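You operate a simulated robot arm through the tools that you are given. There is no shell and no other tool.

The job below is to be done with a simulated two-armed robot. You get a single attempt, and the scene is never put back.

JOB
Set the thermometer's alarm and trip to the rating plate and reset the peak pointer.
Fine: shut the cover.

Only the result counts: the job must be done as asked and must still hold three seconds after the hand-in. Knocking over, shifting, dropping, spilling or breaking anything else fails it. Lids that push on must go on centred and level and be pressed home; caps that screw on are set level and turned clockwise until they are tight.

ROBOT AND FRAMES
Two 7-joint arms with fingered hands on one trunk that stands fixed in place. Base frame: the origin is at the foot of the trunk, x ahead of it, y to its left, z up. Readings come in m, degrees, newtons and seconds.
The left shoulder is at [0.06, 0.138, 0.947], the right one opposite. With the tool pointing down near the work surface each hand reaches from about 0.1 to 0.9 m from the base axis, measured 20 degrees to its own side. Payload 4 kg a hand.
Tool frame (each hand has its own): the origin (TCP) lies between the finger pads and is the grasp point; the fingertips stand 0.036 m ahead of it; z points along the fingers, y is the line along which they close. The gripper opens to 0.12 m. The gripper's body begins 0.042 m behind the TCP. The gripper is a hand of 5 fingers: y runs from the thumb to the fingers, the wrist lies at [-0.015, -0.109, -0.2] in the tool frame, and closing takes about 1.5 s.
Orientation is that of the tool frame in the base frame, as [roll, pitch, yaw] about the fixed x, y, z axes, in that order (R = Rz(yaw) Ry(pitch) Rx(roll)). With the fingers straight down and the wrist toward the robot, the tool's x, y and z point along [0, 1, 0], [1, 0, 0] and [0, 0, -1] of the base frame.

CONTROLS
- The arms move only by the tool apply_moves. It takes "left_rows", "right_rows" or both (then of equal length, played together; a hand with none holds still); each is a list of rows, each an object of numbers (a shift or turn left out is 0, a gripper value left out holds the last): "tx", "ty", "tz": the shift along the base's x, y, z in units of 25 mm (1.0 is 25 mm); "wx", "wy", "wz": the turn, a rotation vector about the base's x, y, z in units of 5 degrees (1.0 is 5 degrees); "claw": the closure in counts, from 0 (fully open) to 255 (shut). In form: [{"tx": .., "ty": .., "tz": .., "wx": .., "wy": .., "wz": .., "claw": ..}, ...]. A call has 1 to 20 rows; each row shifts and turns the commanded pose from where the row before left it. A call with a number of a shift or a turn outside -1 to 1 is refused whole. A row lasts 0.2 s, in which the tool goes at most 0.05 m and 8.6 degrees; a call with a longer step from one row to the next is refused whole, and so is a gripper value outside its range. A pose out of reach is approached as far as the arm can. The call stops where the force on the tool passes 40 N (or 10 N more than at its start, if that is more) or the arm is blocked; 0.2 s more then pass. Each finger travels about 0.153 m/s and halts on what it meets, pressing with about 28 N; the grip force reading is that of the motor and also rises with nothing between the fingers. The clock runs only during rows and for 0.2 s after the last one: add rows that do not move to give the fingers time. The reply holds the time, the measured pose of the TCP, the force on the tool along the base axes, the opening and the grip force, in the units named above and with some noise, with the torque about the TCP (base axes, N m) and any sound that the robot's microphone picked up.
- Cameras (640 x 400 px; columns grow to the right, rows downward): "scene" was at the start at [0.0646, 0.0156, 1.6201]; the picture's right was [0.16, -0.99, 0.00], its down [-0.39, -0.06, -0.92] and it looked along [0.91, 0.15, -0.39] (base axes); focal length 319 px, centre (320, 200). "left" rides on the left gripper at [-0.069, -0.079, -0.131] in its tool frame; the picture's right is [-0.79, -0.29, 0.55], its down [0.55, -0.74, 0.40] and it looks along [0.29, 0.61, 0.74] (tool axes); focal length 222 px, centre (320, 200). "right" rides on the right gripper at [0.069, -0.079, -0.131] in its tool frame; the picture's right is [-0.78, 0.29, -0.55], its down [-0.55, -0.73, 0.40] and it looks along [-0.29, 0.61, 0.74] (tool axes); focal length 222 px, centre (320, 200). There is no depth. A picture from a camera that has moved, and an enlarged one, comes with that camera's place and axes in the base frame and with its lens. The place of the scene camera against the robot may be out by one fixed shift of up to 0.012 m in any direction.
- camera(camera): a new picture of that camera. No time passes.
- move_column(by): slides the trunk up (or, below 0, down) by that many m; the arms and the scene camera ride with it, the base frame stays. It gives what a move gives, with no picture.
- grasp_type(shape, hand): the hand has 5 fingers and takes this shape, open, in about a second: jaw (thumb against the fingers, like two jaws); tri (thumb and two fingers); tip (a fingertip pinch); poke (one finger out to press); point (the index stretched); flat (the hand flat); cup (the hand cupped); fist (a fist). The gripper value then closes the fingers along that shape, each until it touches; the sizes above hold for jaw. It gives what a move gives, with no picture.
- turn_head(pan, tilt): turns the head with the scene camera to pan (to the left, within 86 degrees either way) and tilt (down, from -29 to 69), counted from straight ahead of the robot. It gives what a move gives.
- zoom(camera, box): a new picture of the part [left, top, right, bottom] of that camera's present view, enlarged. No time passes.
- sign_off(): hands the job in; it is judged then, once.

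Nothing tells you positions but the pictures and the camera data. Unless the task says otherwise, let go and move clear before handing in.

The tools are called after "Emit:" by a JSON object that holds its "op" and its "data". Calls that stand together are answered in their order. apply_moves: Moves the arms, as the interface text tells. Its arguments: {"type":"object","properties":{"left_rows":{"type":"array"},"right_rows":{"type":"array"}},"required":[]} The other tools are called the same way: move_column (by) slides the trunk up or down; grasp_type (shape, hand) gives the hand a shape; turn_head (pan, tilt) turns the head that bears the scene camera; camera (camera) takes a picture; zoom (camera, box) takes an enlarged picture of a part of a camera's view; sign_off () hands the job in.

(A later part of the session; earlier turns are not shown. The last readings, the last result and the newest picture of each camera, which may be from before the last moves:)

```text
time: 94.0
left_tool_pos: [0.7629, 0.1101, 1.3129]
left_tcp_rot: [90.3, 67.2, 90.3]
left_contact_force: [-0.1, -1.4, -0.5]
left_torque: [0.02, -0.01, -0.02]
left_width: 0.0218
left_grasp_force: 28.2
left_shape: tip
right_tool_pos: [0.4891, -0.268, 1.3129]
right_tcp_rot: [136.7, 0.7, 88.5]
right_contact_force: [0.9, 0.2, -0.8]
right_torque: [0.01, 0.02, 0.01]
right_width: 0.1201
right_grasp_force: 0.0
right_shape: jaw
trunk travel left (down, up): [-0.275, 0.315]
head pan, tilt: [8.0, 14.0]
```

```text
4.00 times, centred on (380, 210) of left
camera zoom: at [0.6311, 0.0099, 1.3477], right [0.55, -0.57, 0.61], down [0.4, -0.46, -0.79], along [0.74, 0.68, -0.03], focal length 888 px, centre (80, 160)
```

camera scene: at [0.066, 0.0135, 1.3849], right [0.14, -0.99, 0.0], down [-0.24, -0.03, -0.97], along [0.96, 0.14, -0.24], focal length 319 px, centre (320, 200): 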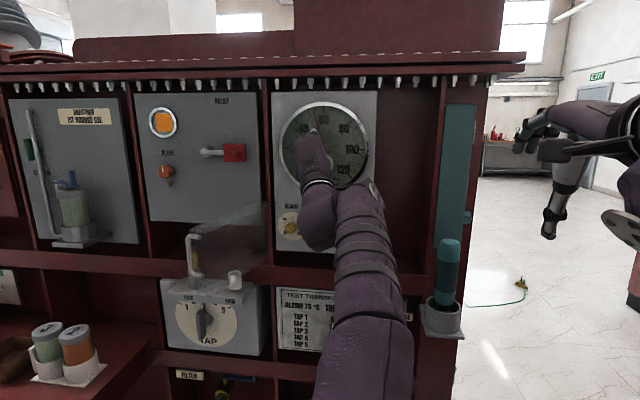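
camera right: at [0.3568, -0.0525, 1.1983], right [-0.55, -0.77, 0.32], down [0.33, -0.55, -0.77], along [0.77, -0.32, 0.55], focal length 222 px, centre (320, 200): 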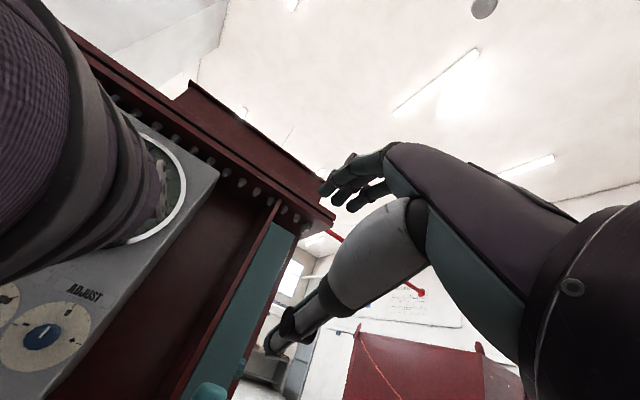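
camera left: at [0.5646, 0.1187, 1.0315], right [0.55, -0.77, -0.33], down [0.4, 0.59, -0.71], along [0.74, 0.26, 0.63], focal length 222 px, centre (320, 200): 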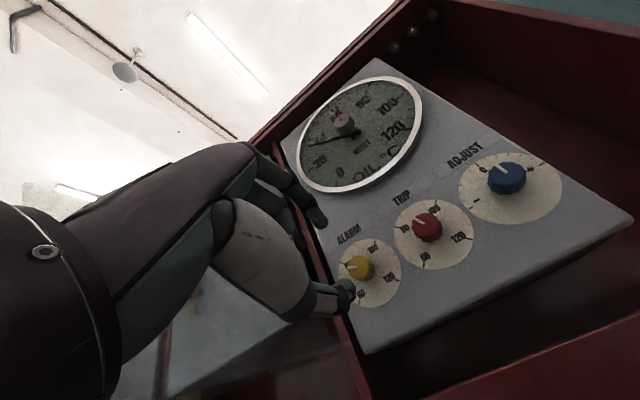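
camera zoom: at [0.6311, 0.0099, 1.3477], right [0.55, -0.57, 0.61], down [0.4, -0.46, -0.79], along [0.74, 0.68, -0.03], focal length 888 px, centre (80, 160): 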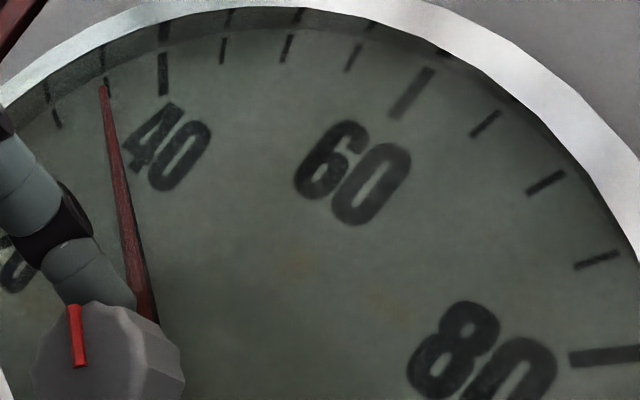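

The red pointer now overlies the black needle in the scene view. I'll zoom in further to confirm before letting go.

Emit:
{"op": "zoom", "data": {"camera": "scene", "box": [296, 122, 316, 142]}}

Emit:
{"op": "zoom", "data": {"camera": "left", "box": [335, 175, 375, 245]}}

```text
16.00 times, centred on (306, 132) of scene
camera zoom: at [0.0659, 0.0134, 1.3849], right [0.14, -0.99, 0.0], down [-0.24, -0.03, -0.97], along [0.96, 0.14, -0.24], focal length 5108 px, centre (544, 1288)
```

zoom: 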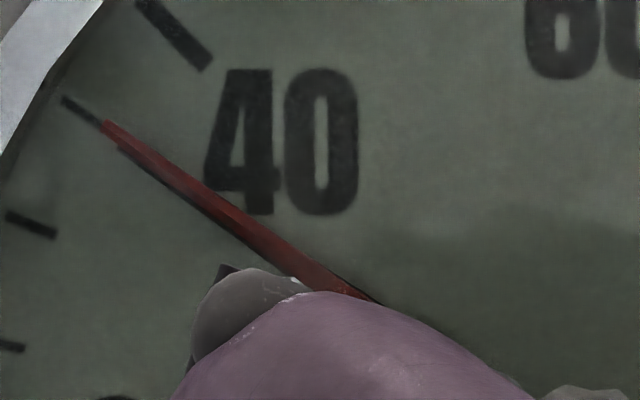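

```text
5.71 times, centred on (355, 210) of left
camera zoom: at [0.6311, 0.0099, 1.3477], right [0.55, -0.57, 0.61], down [0.4, -0.46, -0.79], along [0.74, 0.68, -0.03], focal length 1269 px, centre (120, 143)
```

zoom: 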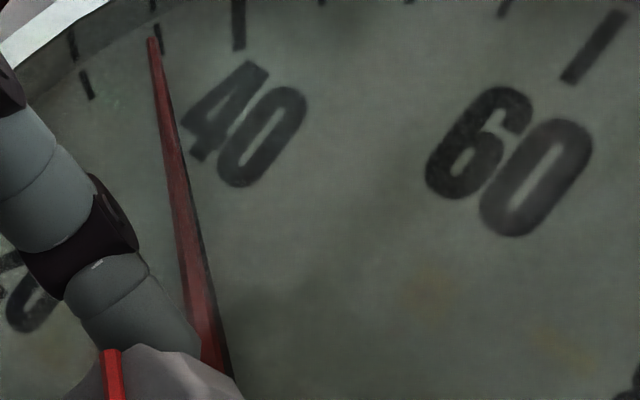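

Both pointers lie on the same line at the 36 tick. I'll release and back straight out.

Emit:
{"op": "apply_moves", "data": {"left_rows": [{"claw": 200}, {"claw": 150}, {}, {}, {"tx": -0.4}, {"tx": -0.8}, {"tx": -0.8}, {"tx": -0.8}, {"tx": -0.8}]}}

Emit:
{"op": "zoom", "data": {"camera": "scene", "box": [272, 95, 376, 195]}}

Emit:
{"op": "camera", "data": {"camera": "left"}}

```text
time: 96.0
left_tool_pos: [0.6716, 0.1093, 1.3135]
left_tcp_rot: [89.9, 67.2, 90.0]
left_contact_force: [-0.3, 0.2, 0.0]
left_torque: [0.01, 0.01, 0.02]
left_width: 0.0492
left_grasp_force: 0.0
left_shape: tip
right_tool_pos: [0.4898, -0.268, 1.3133]
right_tcp_rot: [136.7, 0.7, 88.5]
right_contact_force: [0.0, 0.0, 0.2]
right_torque: [0.02, 0.01, -0.01]
right_width: 0.1199
right_grasp_force: 0.1
right_shape: jaw
trunk travel left (down, up): [-0.275, 0.315]
head pan, tilt: [8.0, 14.0]
```

```text
4.00 times, centred on (324, 145) of scene
camera zoom: at [0.0655, 0.0133, 1.3849], right [0.14, -0.99, 0.0], down [-0.24, -0.03, -0.97], along [0.96, 0.14, -0.24], focal length 1277 px, centre (304, 420)
```

zoom: 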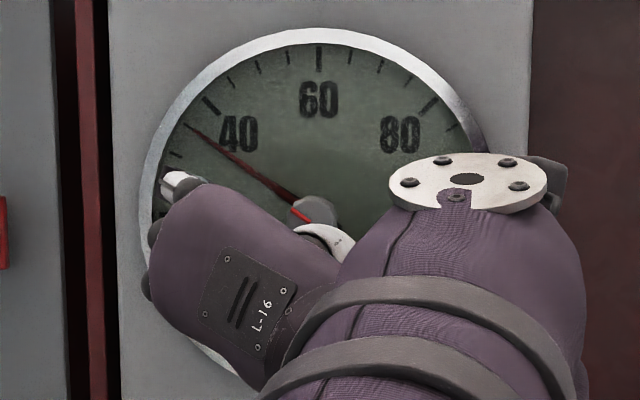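

```text
taken
camera left: at [0.5396, 0.0096, 1.3472], right [0.55, -0.57, 0.61], down [0.4, -0.46, -0.79], along [0.74, 0.68, -0.03], focal length 222 px, centre (320, 200)
```

left: 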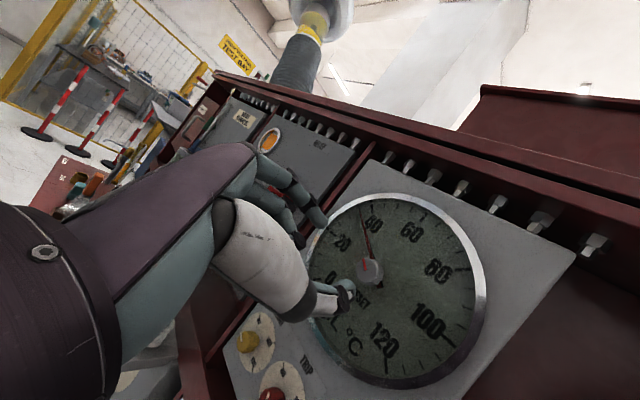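

The peak pointer stayed on the needle after release. Next I'll close the cover: retract the left hand, swing round to the cover's outer left side, and push it shut. First I'll retract while turning the hand to the right.

Emit:
{"op": "apply_moves", "data": {"left_rows": [{"tx": -0.8, "wz": -0.8, "claw": 255}, {"tx": -0.8, "wz": -0.8}, {"tx": -0.8, "wz": -0.8}, {"tx": -0.8, "wz": -1}, {"tx": -0.8, "wz": -1}, {"tx": -0.8, "wz": -1, "tz": -0.3}, {"tx": -0.8, "wz": -1, "tz": -0.5}, {"tx": -0.8, "wz": -1, "tz": -0.5}, {"tx": -0.4, "wz": -1, "tz": -0.5, "ty": 0.3}, {"wz": -1, "tz": -0.5, "ty": 0.5}]}}

Emit:
{"op": "camera", "data": {"camera": "scene"}}

Emit:
{"op": "zoom", "data": {"camera": "scene", "box": [272, 95, 376, 195]}}

Emit:
{"op": "zoom", "data": {"camera": "scene", "box": [272, 205, 342, 245]}}

```text
time: 98.2
left_tool_pos: [0.5021, 0.1293, 1.257]
left_tcp_rot: [90.1, 67.2, 43.0]
left_contact_force: [0.7, -0.4, -0.1]
left_torque: [-0.02, 0.03, 0.0]
left_width: 0.0003
left_grasp_force: 27.9
left_shape: tip
right_tool_pos: [0.49, -0.2668, 1.3115]
right_tcp_rot: [136.6, 0.7, 88.6]
right_contact_force: [-0.4, -0.9, -1.6]
right_torque: [-0.03, 0.02, -0.02]
right_width: 0.1201
right_grasp_force: 0.0
right_shape: jaw
trunk travel left (down, up): [-0.275, 0.315]
head pan, tilt: [8.0, 14.0]
```

```text
taken
camera scene: at [0.0658, 0.0137, 1.3849], right [0.14, -0.99, 0.0], down [-0.24, -0.03, -0.97], along [0.96, 0.14, -0.24], focal length 319 px, centre (320, 200)
```

scene: 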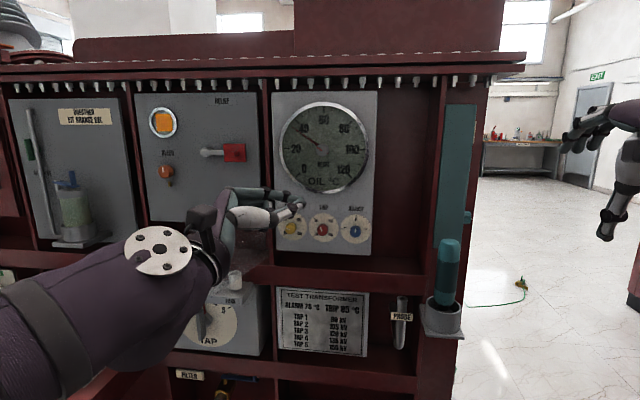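

```text
4.00 times, centred on (324, 145) of scene
camera zoom: at [0.0658, 0.0137, 1.3849], right [0.14, -0.99, 0.0], down [-0.24, -0.03, -0.97], along [0.96, 0.14, -0.24], focal length 1277 px, centre (304, 420)
```

zoom: 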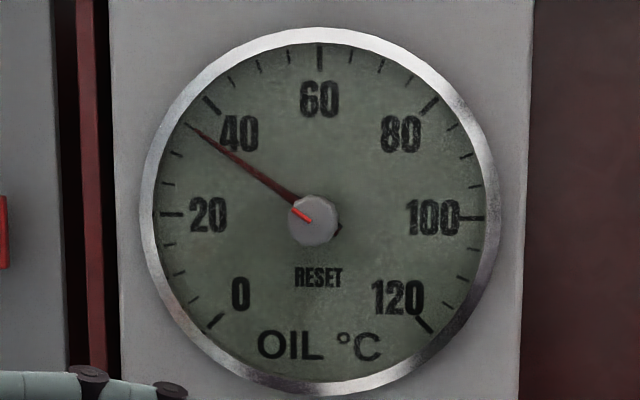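

```text
9.14 times, centred on (307, 225) of scene
camera zoom: at [0.0658, 0.0137, 1.3849], right [0.14, -0.99, 0.0], down [-0.24, -0.03, -0.97], along [0.96, 0.14, -0.24], focal length 2919 px, centre (439, -29)
```

zoom: 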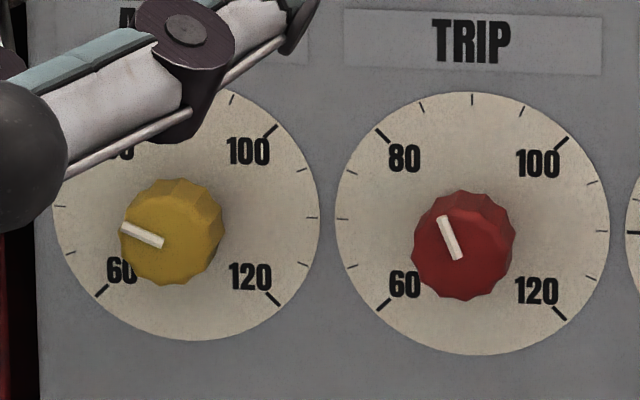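

Red lies directly over black, and both knobs look right. I'll bring the left hand round to the left side of the open cover.

Emit:
{"op": "apply_moves", "data": {"left_rows": [{"tx": -0.6, "tz": -0.3, "wz": -0.65}, {"tx": -0.6, "ty": 0.5, "tz": -0.3, "wz": -0.65}, {"tx": -0.6, "ty": 0.9, "tz": -0.3, "wz": -0.65}, {"tx": -0.6, "ty": 0.98, "tz": -0.3, "wz": -0.65}, {"tx": -0.4, "ty": 0.98, "tz": -0.4, "wz": -0.65}, {"ty": 0.98, "tz": -0.4, "wz": -0.65}, {"ty": 0.98, "tz": -0.4, "wz": -0.65}, {"ty": 0.98, "tz": -0.4, "wz": -0.65}, {"ty": 0.98, "tz": -0.4, "wz": -0.65}, {"ty": 0.98, "tz": -0.4, "wz": -0.65}, {"ty": 0.98, "tz": -0.4, "wz": -0.65}, {"ty": 0.98, "tz": -0.4, "wz": -0.65}, {"ty": 0.98, "wz": -0.65}]}}

Emit:
{"op": "camera", "data": {"camera": "scene"}}

Emit:
{"op": "camera", "data": {"camera": "left"}}

Emit:
{"op": "zoom", "data": {"camera": "scene", "box": [280, 215, 302, 240]}}

```text
time: 101.0
left_tool_pos: [0.4301, 0.4125, 1.1452]
left_tcp_rot: [89.7, 67.2, 0.4]
left_contact_force: [0.4, -0.7, -0.2]
left_torque: [-0.04, 0.02, 0.01]
left_width: 0.0001
left_grasp_force: 27.7
left_shape: tip
right_tool_pos: [0.4885, -0.2667, 1.3119]
right_tcp_rot: [136.7, 0.7, 88.6]
right_contact_force: [-0.2, 0.2, 0.0]
right_torque: [0.03, -0.02, -0.01]
right_width: 0.1196
right_grasp_force: 0.0
right_shape: jaw
trunk travel left (down, up): [-0.275, 0.315]
head pan, tilt: [8.0, 14.0]
```

```text
taken
camera scene: at [0.0658, 0.0136, 1.3849], right [0.14, -0.99, 0.0], down [-0.24, -0.03, -0.97], along [0.96, 0.14, -0.24], focal length 319 px, centre (320, 200)
```

scene: 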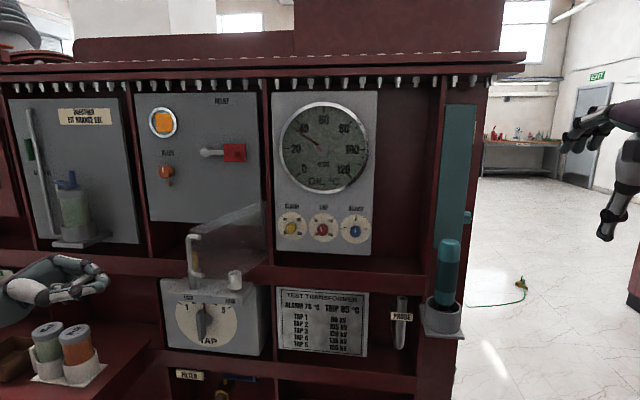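

```text
taken
camera left: at [0.3274, 0.5406, 1.1802], right [-0.57, -0.56, 0.61], down [-0.46, -0.4, -0.79], along [0.69, -0.73, -0.03], focal length 222 px, centre (320, 200)
```

left: 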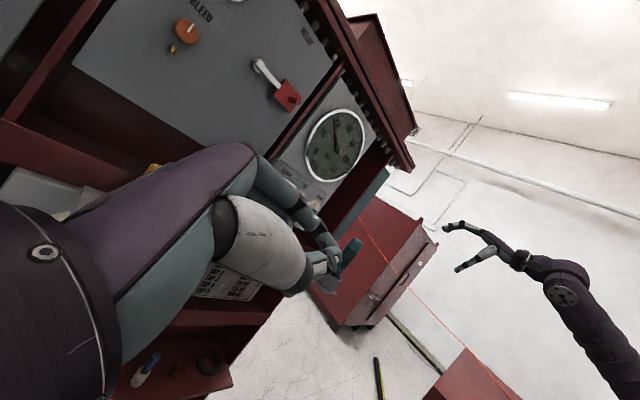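

```text
16.00 times, centred on (291, 228) of scene
camera zoom: at [0.0658, 0.0136, 1.3849], right [0.14, -0.99, 0.0], down [-0.24, -0.03, -0.97], along [0.96, 0.14, -0.24], focal length 5108 px, centre (784, -240)
```

zoom: 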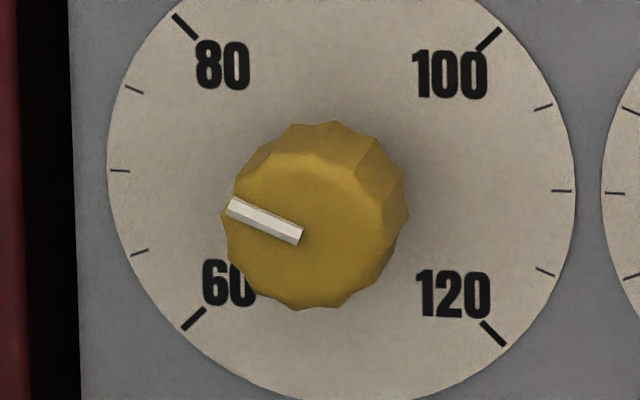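

The alarm reads 74.9 and the trip about 85. The cover's handle is near [0.603, 0.339], so it's open about 112°. I'll slide the left hand forward along the cover's outer side, clear of the handle.

Emit:
{"op": "apply_moves", "data": {"left_rows": [{"tx": 0.9}, {"tx": 0.9}, {"tx": 0.9}, {"tx": 0.9}, {"tx": 0.9}, {"tx": 0.9}, {"tx": 0.9}, {"tx": 0.9}, {"tx": 0.8}]}}

Emit:
{"op": "camera", "data": {"camera": "scene"}}

Emit:
{"op": "camera", "data": {"camera": "left"}}

Emit:
{"op": "zoom", "data": {"camera": "scene", "box": [120, 190, 300, 310]}}

```text
time: 103.0
left_tool_pos: [0.6323, 0.4103, 1.1471]
left_tcp_rot: [90.1, 67.2, 1.0]
left_contact_force: [-0.6, 0.2, 0.0]
left_torque: [-0.01, 0.0, -0.01]
left_width: 0.0
left_grasp_force: 28.0
left_shape: tip
right_tool_pos: [0.4905, -0.2678, 1.3118]
right_tcp_rot: [136.6, 0.8, 88.5]
right_contact_force: [-0.3, 0.7, -0.3]
right_torque: [0.01, 0.01, 0.01]
right_width: 0.1197
right_grasp_force: 0.0
right_shape: jaw
trunk travel left (down, up): [-0.275, 0.315]
head pan, tilt: [8.0, 14.0]
```

```text
taken
camera scene: at [0.0659, 0.0134, 1.3849], right [0.14, -0.99, 0.0], down [-0.24, -0.03, -0.97], along [0.96, 0.14, -0.24], focal length 319 px, centre (320, 200)
```

scene: 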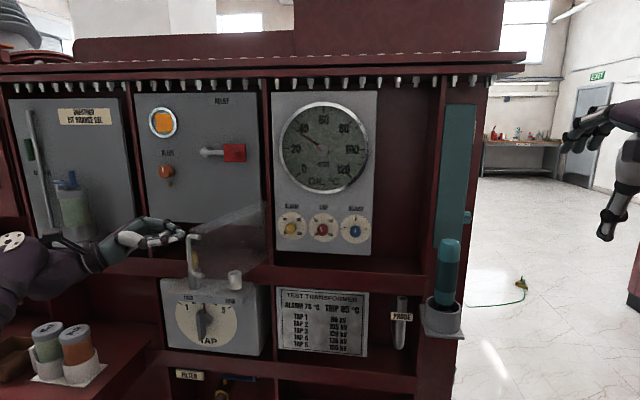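

```text
taken
camera left: at [0.5301, 0.5398, 1.1802], right [-0.56, -0.56, 0.61], down [-0.46, -0.4, -0.79], along [0.69, -0.73, -0.03], focal length 222 px, centre (320, 200)
```

left: 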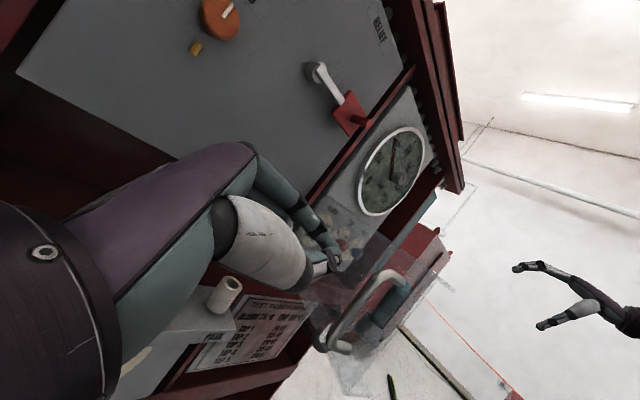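

```text
3.33 times, centred on (210, 250) of scene
camera zoom: at [0.0659, 0.0134, 1.3849], right [0.14, -0.99, 0.0], down [-0.24, -0.03, -0.97], along [0.96, 0.14, -0.24], focal length 1064 px, centre (687, 33)
```

zoom: 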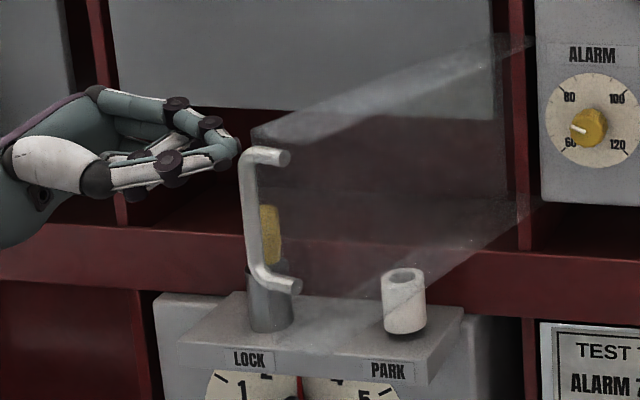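

The fingertips sit between the handle and the hinge on the outer face, as intended. I'll push to the right to start closing.

Emit:
{"op": "apply_moves", "data": {"left_rows": [{"ty": -0.8}, {"ty": -0.8}, {"ty": -0.8}, {"ty": -0.8}, {"ty": -0.8, "tx": -0.2}]}}

Emit:
{"op": "zoom", "data": {"camera": "scene", "box": [120, 190, 300, 310]}}

Emit:
{"op": "camera", "data": {"camera": "left"}}

```text
time: 104.2
left_tool_pos: [0.6283, 0.3113, 1.1469]
left_tcp_rot: [89.9, 67.0, 0.6]
left_contact_force: [-0.4, -0.1, 0.9]
left_torque: [0.0, 0.02, 0.01]
left_width: 0.0
left_grasp_force: 28.1
left_shape: tip
right_tool_pos: [0.4898, -0.2671, 1.3113]
right_tcp_rot: [136.7, 0.7, 88.4]
right_contact_force: [-0.2, -0.6, -0.8]
right_torque: [0.02, -0.02, -0.02]
right_width: 0.1201
right_grasp_force: 0.1
right_shape: jaw
trunk travel left (down, up): [-0.275, 0.315]
head pan, tilt: [8.0, 14.0]
```

```text
3.33 times, centred on (210, 250) of scene
camera zoom: at [0.0658, 0.0134, 1.3849], right [0.14, -0.99, 0.0], down [-0.24, -0.03, -0.97], along [0.96, 0.14, -0.24], focal length 1064 px, centre (687, 33)
```

zoom: 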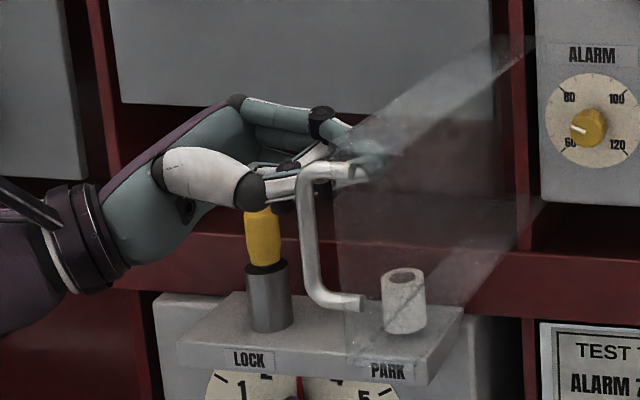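

```text
taken
camera left: at [0.5249, 0.4391, 1.1801], right [-0.57, -0.56, 0.61], down [-0.46, -0.4, -0.79], along [0.69, -0.73, -0.03], focal length 222 px, centre (320, 200)
```

left: 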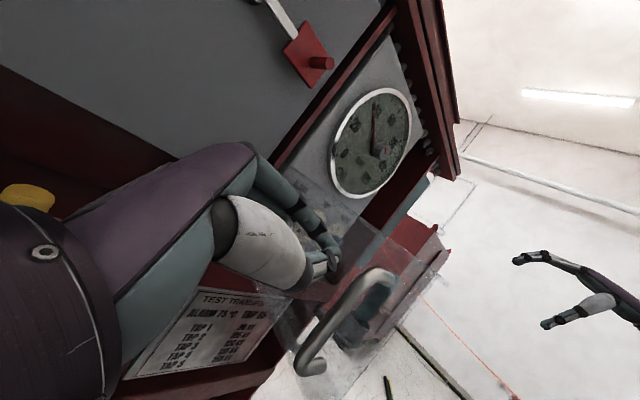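

The cover is following at very low force. I'll keep following the closing arc, turning the hand with it.

Emit:
{"op": "apply_moves", "data": {"left_rows": [{"tx": -0.3, "ty": -0.85}, {"tx": -0.1, "ty": -0.76}, {"tx": -0.12, "ty": -0.58, "wz": 1}, {"tx": -0.06, "ty": -0.59, "wz": 1}, {"tx": -0.01, "ty": -0.59, "wz": 1}, {"tx": 0.04, "ty": -0.59, "wz": 1}, {"tx": 0.09, "ty": -0.59, "wz": 1}, {"tx": 0.14, "ty": -0.58, "wz": 1}]}}

Emit:
{"op": "camera", "data": {"camera": "scene"}}

Emit:
{"op": "camera", "data": {"camera": "left"}}

```text
time: 106.0
left_tool_pos: [0.6181, 0.1808, 1.1472]
left_tcp_rot: [90.2, 67.1, 31.1]
left_contact_force: [0.0, -0.1, 0.5]
left_torque: [0.01, 0.03, -0.04]
left_width: 0.0002
left_grasp_force: 28.3
left_shape: tip
right_tool_pos: [0.4893, -0.2678, 1.3115]
right_tcp_rot: [136.6, 0.7, 88.5]
right_contact_force: [-0.3, 0.8, -0.7]
right_torque: [0.01, 0.01, 0.01]
right_width: 0.12
right_grasp_force: 0.1
right_shape: jaw
trunk travel left (down, up): [-0.275, 0.315]
head pan, tilt: [8.0, 14.0]
```

```text
taken
camera scene: at [0.0657, 0.0131, 1.3849], right [0.14, -0.99, 0.0], down [-0.24, -0.03, -0.97], along [0.96, 0.14, -0.24], focal length 319 px, centre (320, 200)
```

scene: 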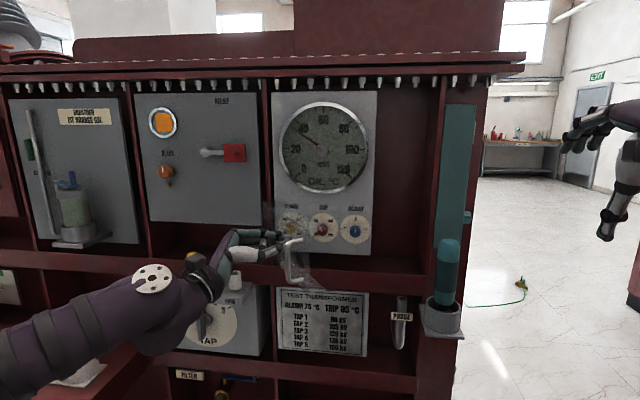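

```text
taken
camera left: at [0.4652, 0.2414, 1.1805], right [-0.21, -0.76, 0.61], down [-0.19, -0.58, -0.79], along [0.96, -0.28, -0.03], focal length 222 px, centre (320, 200)
```

left: 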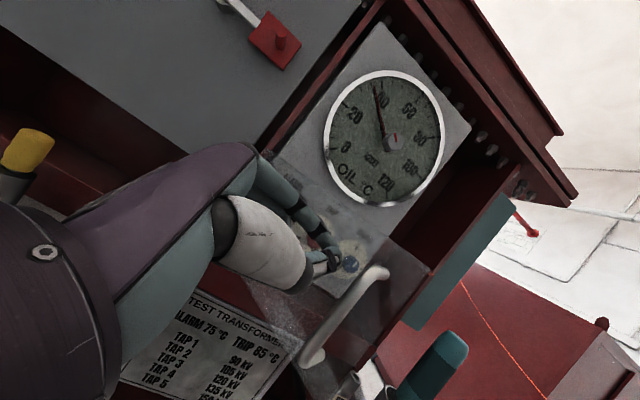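

The cover is down to about 60°. Continuing along the arc.

Emit:
{"op": "apply_moves", "data": {"left_rows": [{"tx": 0.19, "ty": -0.56, "wz": 1}, {"tx": 0.24, "ty": -0.54, "wz": 1}, {"tx": 0.28, "ty": -0.52, "wz": 1}, {"tx": 0.33, "ty": -0.49, "wz": 1}, {"tx": 0.37, "ty": -0.46, "wz": 1}, {"tx": 0.41, "ty": -0.43, "wz": 1}]}}

Emit:
{"op": "camera", "data": {"camera": "scene"}}

Emit:
{"op": "camera", "data": {"camera": "left"}}

```text
time: 107.4
left_tool_pos: [0.6579, 0.1141, 1.1467]
left_tcp_rot: [90.3, 67.1, 58.5]
left_contact_force: [0.4, -0.6, 0.6]
left_torque: [0.04, 0.0, 0.0]
left_width: 0.0
left_grasp_force: 28.1
left_shape: tip
left hand out of reach, approached as far as the arm can: row 6
right_tool_pos: [0.489, -0.2686, 1.3116]
right_tcp_rot: [136.7, 0.6, 88.6]
right_contact_force: [-0.4, -1.0, 0.0]
right_torque: [-0.02, 0.0, 0.01]
right_width: 0.1198
right_grasp_force: 0.0
right_shape: jaw
trunk travel left (down, up): [-0.275, 0.315]
head pan, tilt: [8.0, 14.0]
```

```text
taken
camera scene: at [0.0648, 0.0127, 1.385], right [0.14, -0.99, 0.0], down [-0.24, -0.03, -0.97], along [0.96, 0.14, -0.24], focal length 319 px, centre (320, 200)
```

scene: 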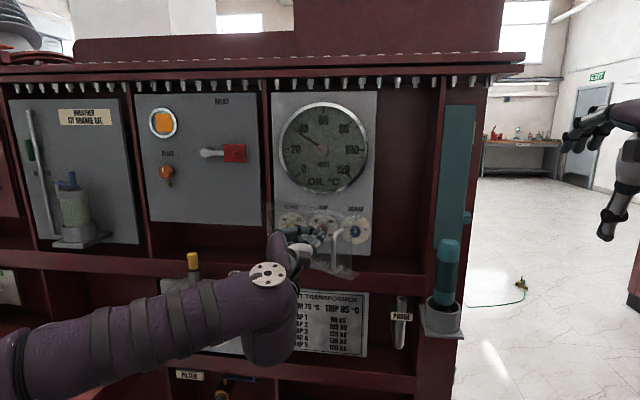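

```text
taken
camera left: at [0.4936, 0.0968, 1.1814], right [0.16, -0.78, 0.61], down [0.09, -0.6, -0.79], along [0.98, 0.19, -0.03], focal length 222 px, centre (320, 200)
```

left: 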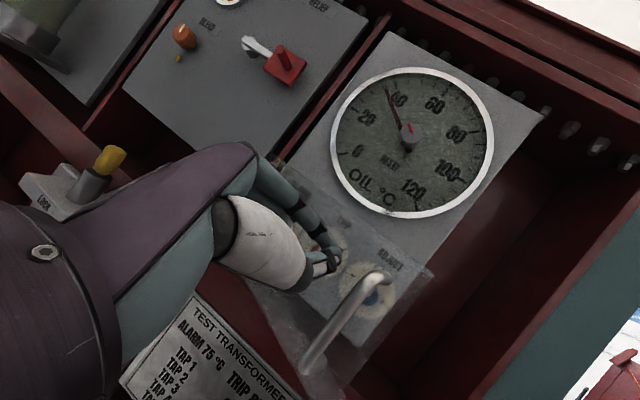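

The wrist yaw is at its limit, but I can keep pushing with the hand held at this angle. Translating along the rest of the arc.

Emit:
{"op": "apply_moves", "data": {"left_rows": [{"tx": 0.43, "ty": -0.23}, {"tx": 0.43, "ty": -0.23}, {"tx": 0.53, "ty": -0.22}, {"tx": 0.55, "ty": -0.17}]}}

Emit:
{"op": "camera", "data": {"camera": "scene"}}

Emit:
{"op": "camera", "data": {"camera": "left"}}

```text
time: 108.4
left_tool_pos: [0.6665, 0.1428, 1.1591]
left_tcp_rot: [90.0, 67.2, 60.8]
left_contact_force: [0.2, -0.1, 0.1]
left_torque: [0.04, 0.02, -0.04]
left_width: 0.0
left_grasp_force: 28.0
left_shape: tip
left hand out of reach, approached as far as the arm can: row 1, 2, 3, 4
right_tool_pos: [0.4892, -0.2668, 1.3121]
right_tcp_rot: [136.6, 0.7, 88.5]
right_contact_force: [-0.8, 0.8, -0.2]
right_torque: [-0.03, -0.02, -0.03]
right_width: 0.1201
right_grasp_force: 0.0
right_shape: jaw
trunk travel left (down, up): [-0.275, 0.315]
head pan, tilt: [8.0, 14.0]
```

```text
taken
camera scene: at [0.0655, 0.0141, 1.3849], right [0.14, -0.99, 0.0], down [-0.24, -0.03, -0.97], along [0.96, 0.14, -0.24], focal length 319 px, centre (320, 200)
```

scene: 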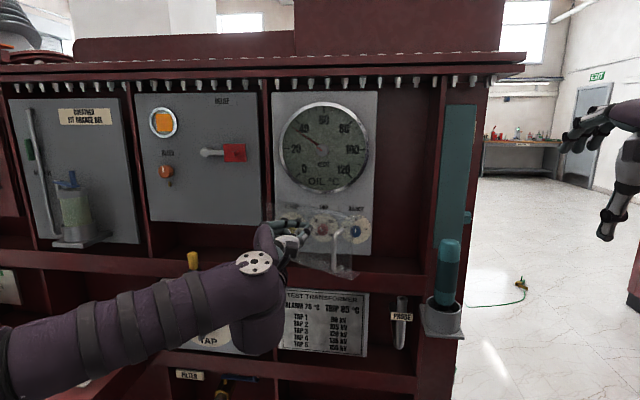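

```text
taken
camera left: at [0.5022, 0.1188, 1.1924], right [0.2, -0.77, 0.61], down [0.12, -0.6, -0.79], along [0.97, 0.23, -0.03], focal length 222 px, centre (320, 200)
```

left: 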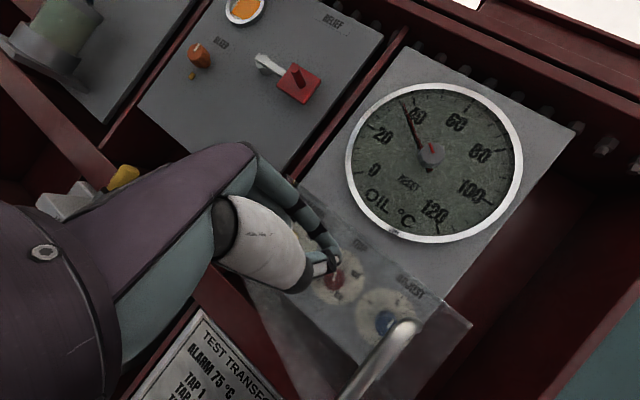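

The wrist is at its limit in this elbow position, but the cover stays put at about 33°. I'll back the hand out, roll it palm-down and square it up as I did for the knobs, then push the cover straight in from the front.

Emit:
{"op": "apply_moves", "data": {"left_rows": [{"tx": -0.8, "ty": 0.45}, {"tx": -0.8, "ty": 0.45}, {"tx": -0.8, "ty": 0.3}, {"tx": -0.8}, {"wx": 0.853, "wy": -0.523}, {"wx": 0.853, "wy": -0.523}, {"wx": 0.853, "wy": -0.523}, {"wx": 0.853, "wy": -0.523}, {"wx": 0.853, "wy": -0.523}, {"wx": 0.853, "wy": -0.523}, {"wx": 0.853, "wy": -0.523}, {"wx": 0.853, "wy": -0.523}]}}

Emit:
{"op": "camera", "data": {"camera": "scene"}}

Emit:
{"op": "camera", "data": {"camera": "left"}}

```text
time: 111.0
left_tool_pos: [0.586, 0.1727, 1.1582]
left_tcp_rot: [88.3, 27.1, 59.5]
left_contact_force: [-1.0, -0.4, -0.3]
left_torque: [0.02, -0.01, -0.04]
left_width: 0.0
left_grasp_force: 28.3
left_shape: tip
right_tool_pos: [0.4897, -0.2676, 1.3112]
right_tcp_rot: [136.7, 0.6, 88.7]
right_contact_force: [-0.2, 0.1, 0.1]
right_torque: [-0.01, -0.03, -0.03]
right_width: 0.12
right_grasp_force: 0.1
right_shape: jaw
trunk travel left (down, up): [-0.275, 0.315]
head pan, tilt: [8.0, 14.0]
```

```text
taken
camera scene: at [0.0658, 0.0134, 1.3849], right [0.14, -0.99, 0.0], down [-0.24, -0.03, -0.97], along [0.96, 0.14, -0.24], focal length 319 px, centre (320, 200)
```

scene: 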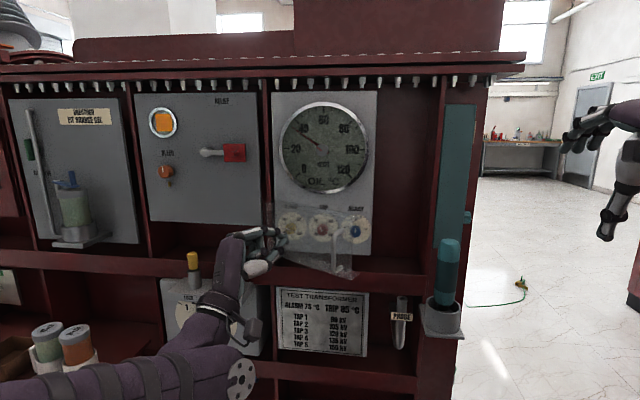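

```text
taken
camera left: at [0.4238, 0.1513, 1.1171], right [0.06, -0.99, 0.11], down [0.44, -0.07, -0.89], along [0.9, 0.1, 0.43], focal length 222 px, centre (320, 200)
```

left: 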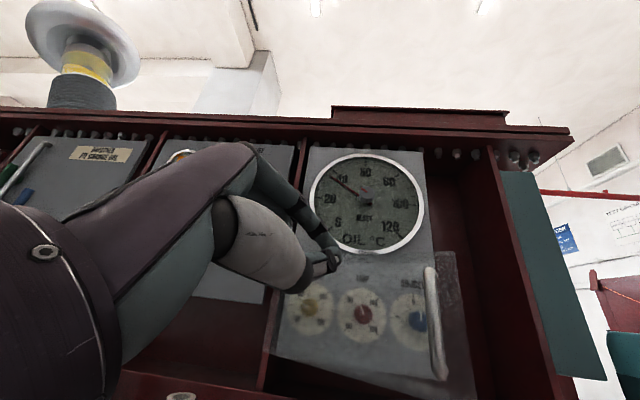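

The wrist has freed up. I'll straighten the yaw and line up at y≈0.125, left of the handle.

Emit:
{"op": "apply_moves", "data": {"left_rows": [{"wz": 1, "ty": -0.3, "tz": -0.2}, {"wz": 1, "ty": -0.3, "tz": -0.2}, {"wz": 1, "ty": -0.3, "tz": -0.2}, {"wz": 1, "ty": -0.3, "tz": -0.2}, {"wz": 1, "ty": -0.3, "tz": -0.2}, {"wz": 1, "ty": -0.3, "tz": -0.2}, {"wx": 1, "tx": 0.2}, {"wx": 1, "tx": 0.2}]}}

Emit:
{"op": "camera", "data": {"camera": "scene"}}

Emit:
{"op": "camera", "data": {"camera": "left"}}

```text
time: 112.8
left_tool_pos: [0.5957, 0.1274, 1.1288]
left_tcp_rot: [88.4, 17.1, 89.6]
left_contact_force: [0.3, -1.5, -0.7]
left_torque: [0.0, 0.01, -0.04]
left_width: 0.0002
left_grasp_force: 28.2
left_shape: tip
right_tool_pos: [0.4893, -0.2684, 1.3115]
right_tcp_rot: [136.7, 0.7, 88.6]
right_contact_force: [-0.4, 0.0, -0.7]
right_torque: [-0.02, 0.0, 0.03]
right_width: 0.1201
right_grasp_force: 0.0
right_shape: jaw
trunk travel left (down, up): [-0.275, 0.315]
head pan, tilt: [8.0, 14.0]
```

```text
taken
camera scene: at [0.0657, 0.0136, 1.3849], right [0.14, -0.99, 0.0], down [-0.24, -0.03, -0.97], along [0.96, 0.14, -0.24], focal length 319 px, centre (320, 200)
```

scene: 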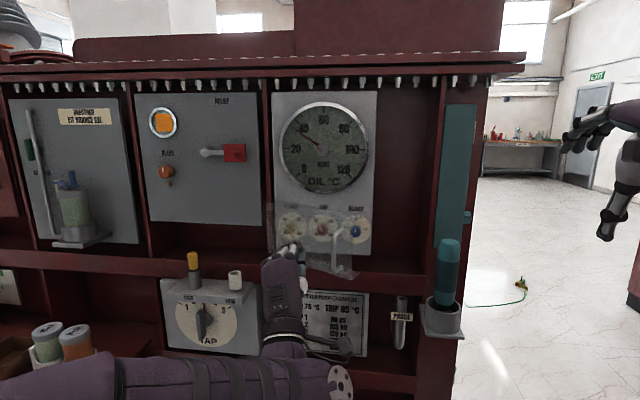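

```text
taken
camera left: at [0.4657, 0.0377, 1.0705], right [0.55, -0.84, -0.03], down [0.42, 0.31, -0.85], along [0.72, 0.45, 0.52], focal length 222 px, centre (320, 200)
```

left: 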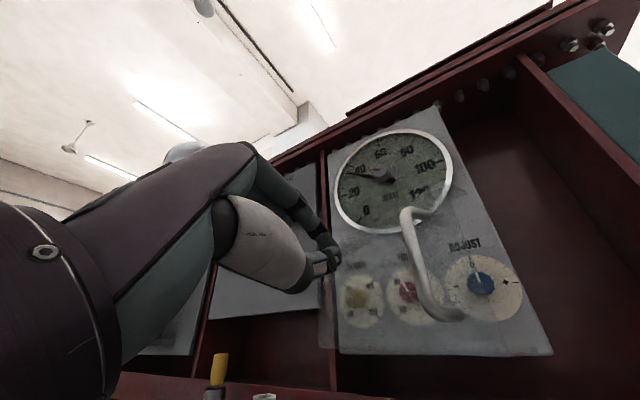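

Squared up. I'll push straight forward in stages.

Emit:
{"op": "apply_moves", "data": {"left_rows": [{"tx": 0.8, "tz": -0.1}, {"tx": 0.8, "tz": -0.1}, {"tx": 0.8, "tz": -0.1}, {"tx": 0.7, "tz": -0.1}, {"tx": 0.4}, {"tx": 0.4}, {"tx": 0.4}, {"tx": 0.3}]}}

Emit:
{"op": "camera", "data": {"camera": "scene"}}

Emit:
{"op": "camera", "data": {"camera": "left"}}

```text
time: 114.6
left_tool_pos: [0.7094, 0.1263, 1.1194]
left_tcp_rot: [88.4, 17.1, 89.5]
left_contact_force: [-0.1, -0.3, 0.2]
left_torque: [0.02, -0.02, 0.0]
left_width: 0.0
left_grasp_force: 28.4
left_shape: tip
right_tool_pos: [0.4892, -0.2678, 1.311]
right_tcp_rot: [136.7, 0.8, 88.4]
right_contact_force: [0.2, -0.7, -0.6]
right_torque: [-0.02, -0.03, 0.01]
right_width: 0.1198
right_grasp_force: 0.0
right_shape: jaw
trunk travel left (down, up): [-0.275, 0.315]
head pan, tilt: [8.0, 14.0]
```

```text
taken
camera scene: at [0.0659, 0.0134, 1.3849], right [0.14, -0.99, 0.0], down [-0.24, -0.03, -0.97], along [0.96, 0.14, -0.24], focal length 319 px, centre (320, 200)
```

scene: 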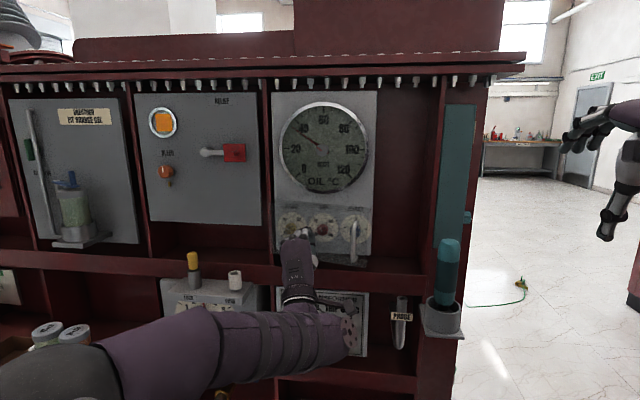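

```text
taken
camera left: at [0.5807, 0.0372, 1.0607], right [0.55, -0.84, -0.03], down [0.42, 0.31, -0.85], along [0.72, 0.45, 0.52], focal length 222 px, centre (320, 200)
```

left: 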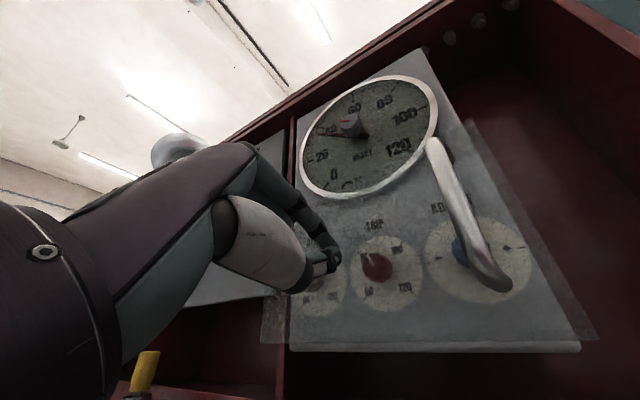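

The cover is nearly shut. I'll continue slowly until it seats.

Emit:
{"op": "apply_moves", "data": {"left_rows": [{"tx": 0.3}, {"tx": 0.3}, {"tx": 0.25}, {"tx": 0.2}]}}

Emit:
{"op": "camera", "data": {"camera": "left"}}

Emit:
{"op": "zoom", "data": {"camera": "scene", "box": [255, 190, 395, 290]}}

```text
time: 115.6
left_tool_pos: [0.7369, 0.1256, 1.1195]
left_tcp_rot: [88.3, 17.3, 89.6]
left_contact_force: [-14.2, 1.8, -1.2]
left_torque: [-0.03, -0.02, 0.03]
left_width: 0.0002
left_grasp_force: 27.7
left_shape: tip
right_tool_pos: [0.4879, -0.267, 1.3123]
right_tcp_rot: [136.6, 0.7, 88.6]
right_contact_force: [0.1, -0.8, 0.8]
right_torque: [-0.01, 0.01, 0.04]
right_width: 0.1198
right_grasp_force: 0.0
right_shape: jaw
trunk travel left (down, up): [-0.275, 0.315]
head pan, tilt: [8.0, 14.0]
```

```text
taken
camera left: at [0.6056, 0.0364, 1.0611], right [0.55, -0.84, -0.03], down [0.42, 0.31, -0.85], along [0.72, 0.46, 0.52], focal length 222 px, centre (320, 200)
```

left: 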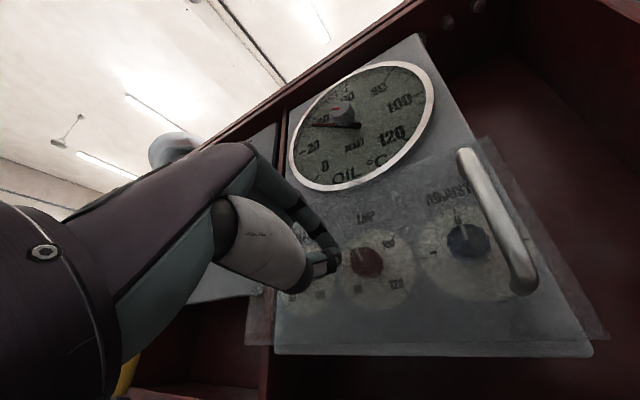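

```text
4.00 times, centred on (325, 240) of scene
camera zoom: at [0.0642, 0.0136, 1.385], right [0.14, -0.99, 0.0], down [-0.24, -0.03, -0.97], along [0.96, 0.14, -0.24], focal length 1277 px, centre (300, 40)
```

zoom: 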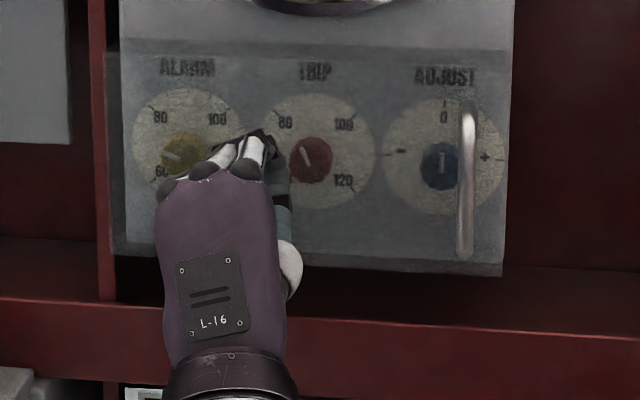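

The cover seated with 14 N at the stop. To be sure it's fully shut, I'll back off a little, move closer to the handle and press once more there.

Emit:
{"op": "apply_moves", "data": {"left_rows": [{"tx": -0.8}, {"ty": -0.8}, {"ty": -0.8}, {"ty": -0.8}, {"ty": -0.6}, {}]}}

Emit:
{"op": "zoom", "data": {"camera": "scene", "box": [255, 190, 395, 290]}}

Emit:
{"op": "camera", "data": {"camera": "left"}}

```text
time: 117.0
left_tool_pos: [0.7181, 0.0522, 1.1194]
left_tcp_rot: [88.4, 17.1, 89.5]
left_contact_force: [0.3, 0.0, 0.0]
left_torque: [0.0, -0.01, 0.01]
left_width: 0.0
left_grasp_force: 27.6
left_shape: tip
right_tool_pos: [0.4887, -0.2678, 1.3108]
right_tcp_rot: [136.7, 0.7, 88.5]
right_contact_force: [0.2, -0.6, 0.5]
right_torque: [0.0, 0.01, 0.02]
right_width: 0.1199
right_grasp_force: 0.0
right_shape: jaw
trunk travel left (down, up): [-0.275, 0.315]
head pan, tilt: [8.0, 14.0]
```

```text
4.00 times, centred on (325, 240) of scene
camera zoom: at [0.0658, 0.0133, 1.3849], right [0.14, -0.99, 0.0], down [-0.24, -0.03, -0.97], along [0.96, 0.14, -0.24], focal length 1277 px, centre (300, 40)
```

zoom: 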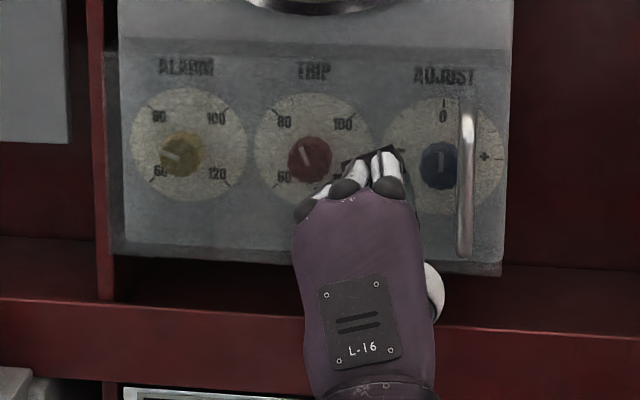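

```text
taken
camera left: at [0.5873, -0.0381, 1.0616], right [0.55, -0.84, -0.03], down [0.42, 0.31, -0.85], along [0.72, 0.45, 0.52], focal length 222 px, centre (320, 200)
```

left: 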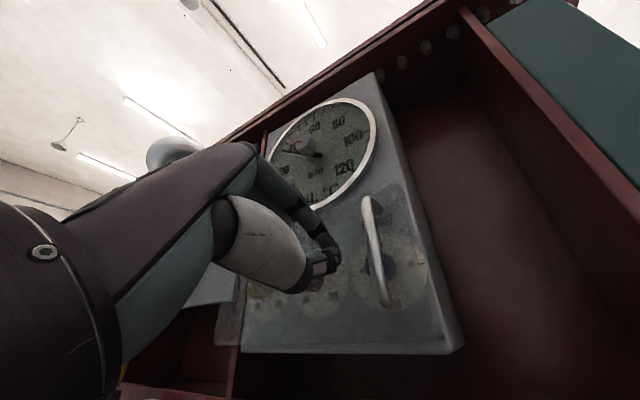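

In position just left of the handle; pressing in gently.

Emit:
{"op": "apply_moves", "data": {"left_rows": [{"tx": 0.3}, {"tx": 0.3}, {"tx": 0.2}, {"tx": 0.15}, {}]}}

Emit:
{"op": "zoom", "data": {"camera": "scene", "box": [255, 190, 395, 290]}}

```text
time: 118.2
left_tool_pos: [0.7369, 0.0506, 1.1219]
left_tcp_rot: [88.1, 17.4, 89.4]
left_contact_force: [-35.2, 4.9, -5.8]
left_torque: [-0.02, 0.14, 0.12]
left_width: 0.0
left_grasp_force: 28.0
left_shape: tip
right_tool_pos: [0.4858, -0.2673, 1.314]
right_tcp_rot: [136.5, 0.7, 88.6]
right_contact_force: [0.7, -0.3, -0.5]
right_torque: [-0.01, 0.01, 0.02]
right_width: 0.1199
right_grasp_force: 0.0
right_shape: jaw
trunk travel left (down, up): [-0.275, 0.315]
head pan, tilt: [8.0, 14.0]
stopped in row 5 (left hand): the force on the tool passed its limit at 42 N (the readings are from after the stop); the commanded pose is now the measured one
```

```text
4.00 times, centred on (325, 240) of scene
camera zoom: at [0.0616, 0.0141, 1.3851], right [0.14, -0.99, 0.0], down [-0.24, -0.03, -0.97], along [0.96, 0.14, -0.24], focal length 1277 px, centre (300, 40)
```

zoom: 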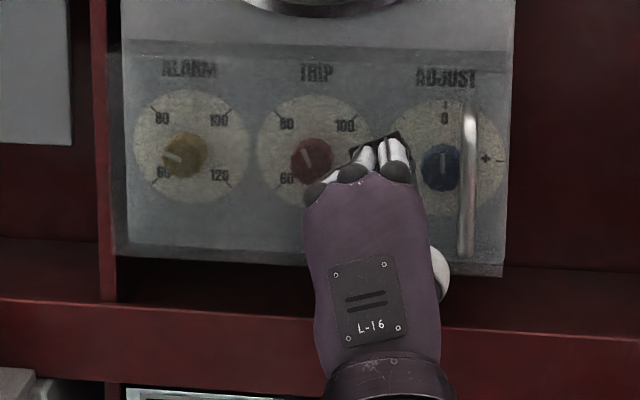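

It's firmly against its stop. I'll back straight away and do a final check of everything.

Emit:
{"op": "apply_moves", "data": {"left_rows": [{"tx": -0.5}, {"tx": -0.8}, {"tx": -0.8}, {"tx": -0.8}, {"tx": -0.8, "wz": -0.5}, {"tx": -0.8, "wz": -0.8, "ty": 0.3}, {"tx": -0.8, "wz": -0.8, "ty": 0.5}, {"wz": -0.8, "ty": 0.8}, {"wz": -0.8, "ty": 0.8}, {"wz": -0.8, "ty": 0.8}]}}

Emit:
{"op": "camera", "data": {"camera": "scene"}}

Emit:
{"op": "zoom", "data": {"camera": "scene", "box": [255, 190, 395, 290]}}

Emit:
{"op": "zoom", "data": {"camera": "scene", "box": [272, 95, 376, 195]}}

```text
time: 120.4
left_tool_pos: [0.6077, 0.132, 1.1189]
left_tcp_rot: [88.4, 17.2, 66.9]
left_contact_force: [-0.7, 0.9, 0.8]
left_torque: [0.02, 0.0, 0.02]
left_width: 0.0
left_grasp_force: 27.9
left_shape: tip
right_tool_pos: [0.4902, -0.2665, 1.3125]
right_tcp_rot: [136.7, 0.7, 88.7]
right_contact_force: [1.2, -0.6, -0.1]
right_torque: [0.02, -0.02, 0.0]
right_width: 0.1199
right_grasp_force: 0.0
right_shape: jaw
trunk travel left (down, up): [-0.275, 0.315]
head pan, tilt: [8.0, 14.0]
```

```text
taken
camera scene: at [0.0657, 0.0136, 1.3849], right [0.14, -0.99, 0.0], down [-0.24, -0.03, -0.97], along [0.96, 0.14, -0.24], focal length 319 px, centre (320, 200)
```

scene: 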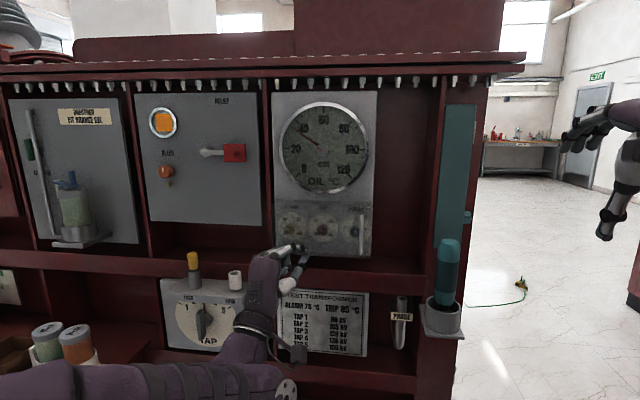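

```text
4.00 times, centred on (325, 240) of scene
camera zoom: at [0.0657, 0.0136, 1.3849], right [0.14, -0.99, 0.0], down [-0.24, -0.03, -0.97], along [0.96, 0.14, -0.24], focal length 1277 px, centre (300, 40)
```

zoom: 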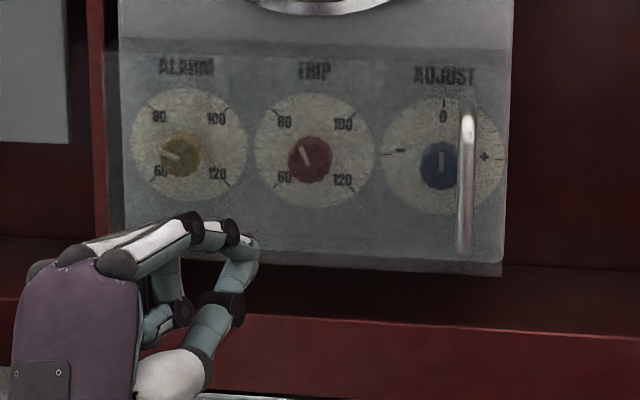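

```text
4.00 times, centred on (324, 145) of scene
camera zoom: at [0.0657, 0.0136, 1.3849], right [0.14, -0.99, 0.0], down [-0.24, -0.03, -0.97], along [0.96, 0.14, -0.24], focal length 1277 px, centre (304, 420)
```

zoom: 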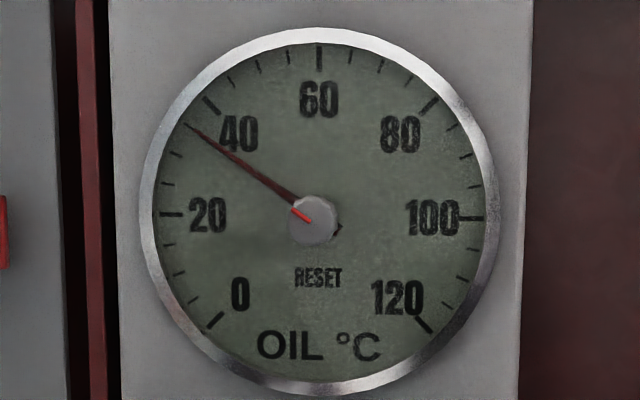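

The cover is shut, and all three settings look right through it. One last close look at the pointers and knob marks.

Emit:
{"op": "zoom", "data": {"camera": "scene", "box": [296, 118, 332, 156]}}

Emit:
{"op": "zoom", "data": {"camera": "scene", "box": [280, 210, 345, 250]}}

Emit:
{"op": "camera", "data": {"camera": "left"}}

```text
10.53 times, centred on (314, 137) of scene
camera zoom: at [0.0657, 0.0136, 1.3849], right [0.14, -0.99, 0.0], down [-0.24, -0.03, -0.97], along [0.96, 0.14, -0.24], focal length 3360 px, centre (383, 863)
```

zoom: 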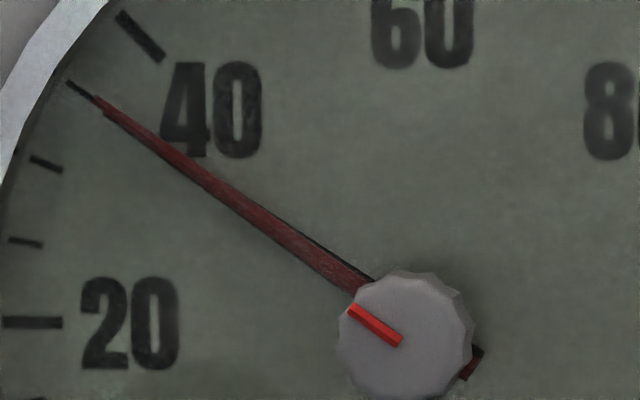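

```text
9.85 times, centred on (312, 230) of scene
camera zoom: at [0.0657, 0.0136, 1.3849], right [0.14, -0.99, 0.0], down [-0.24, -0.03, -0.97], along [0.96, 0.14, -0.24], focal length 3143 px, centre (394, -95)
```

zoom: 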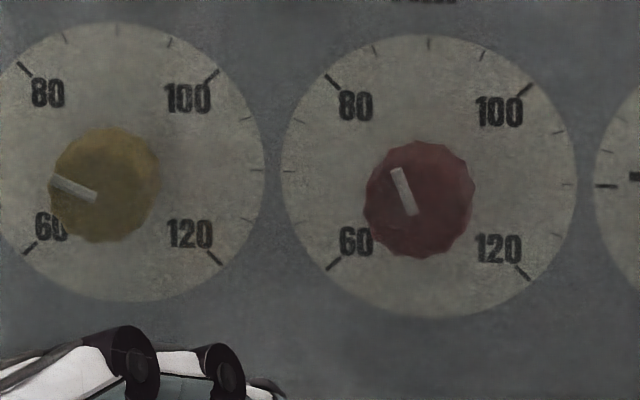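

```text
taken
camera left: at [0.4531, 0.0982, 1.0615], right [0.18, -0.98, -0.03], down [0.51, 0.12, -0.85], along [0.84, 0.14, 0.52], focal length 222 px, centre (320, 200)
```

left: 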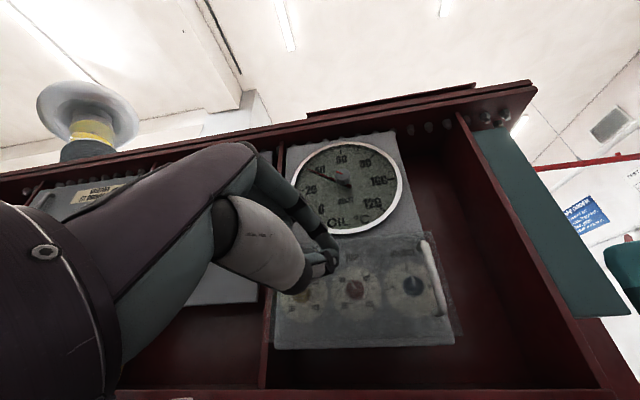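

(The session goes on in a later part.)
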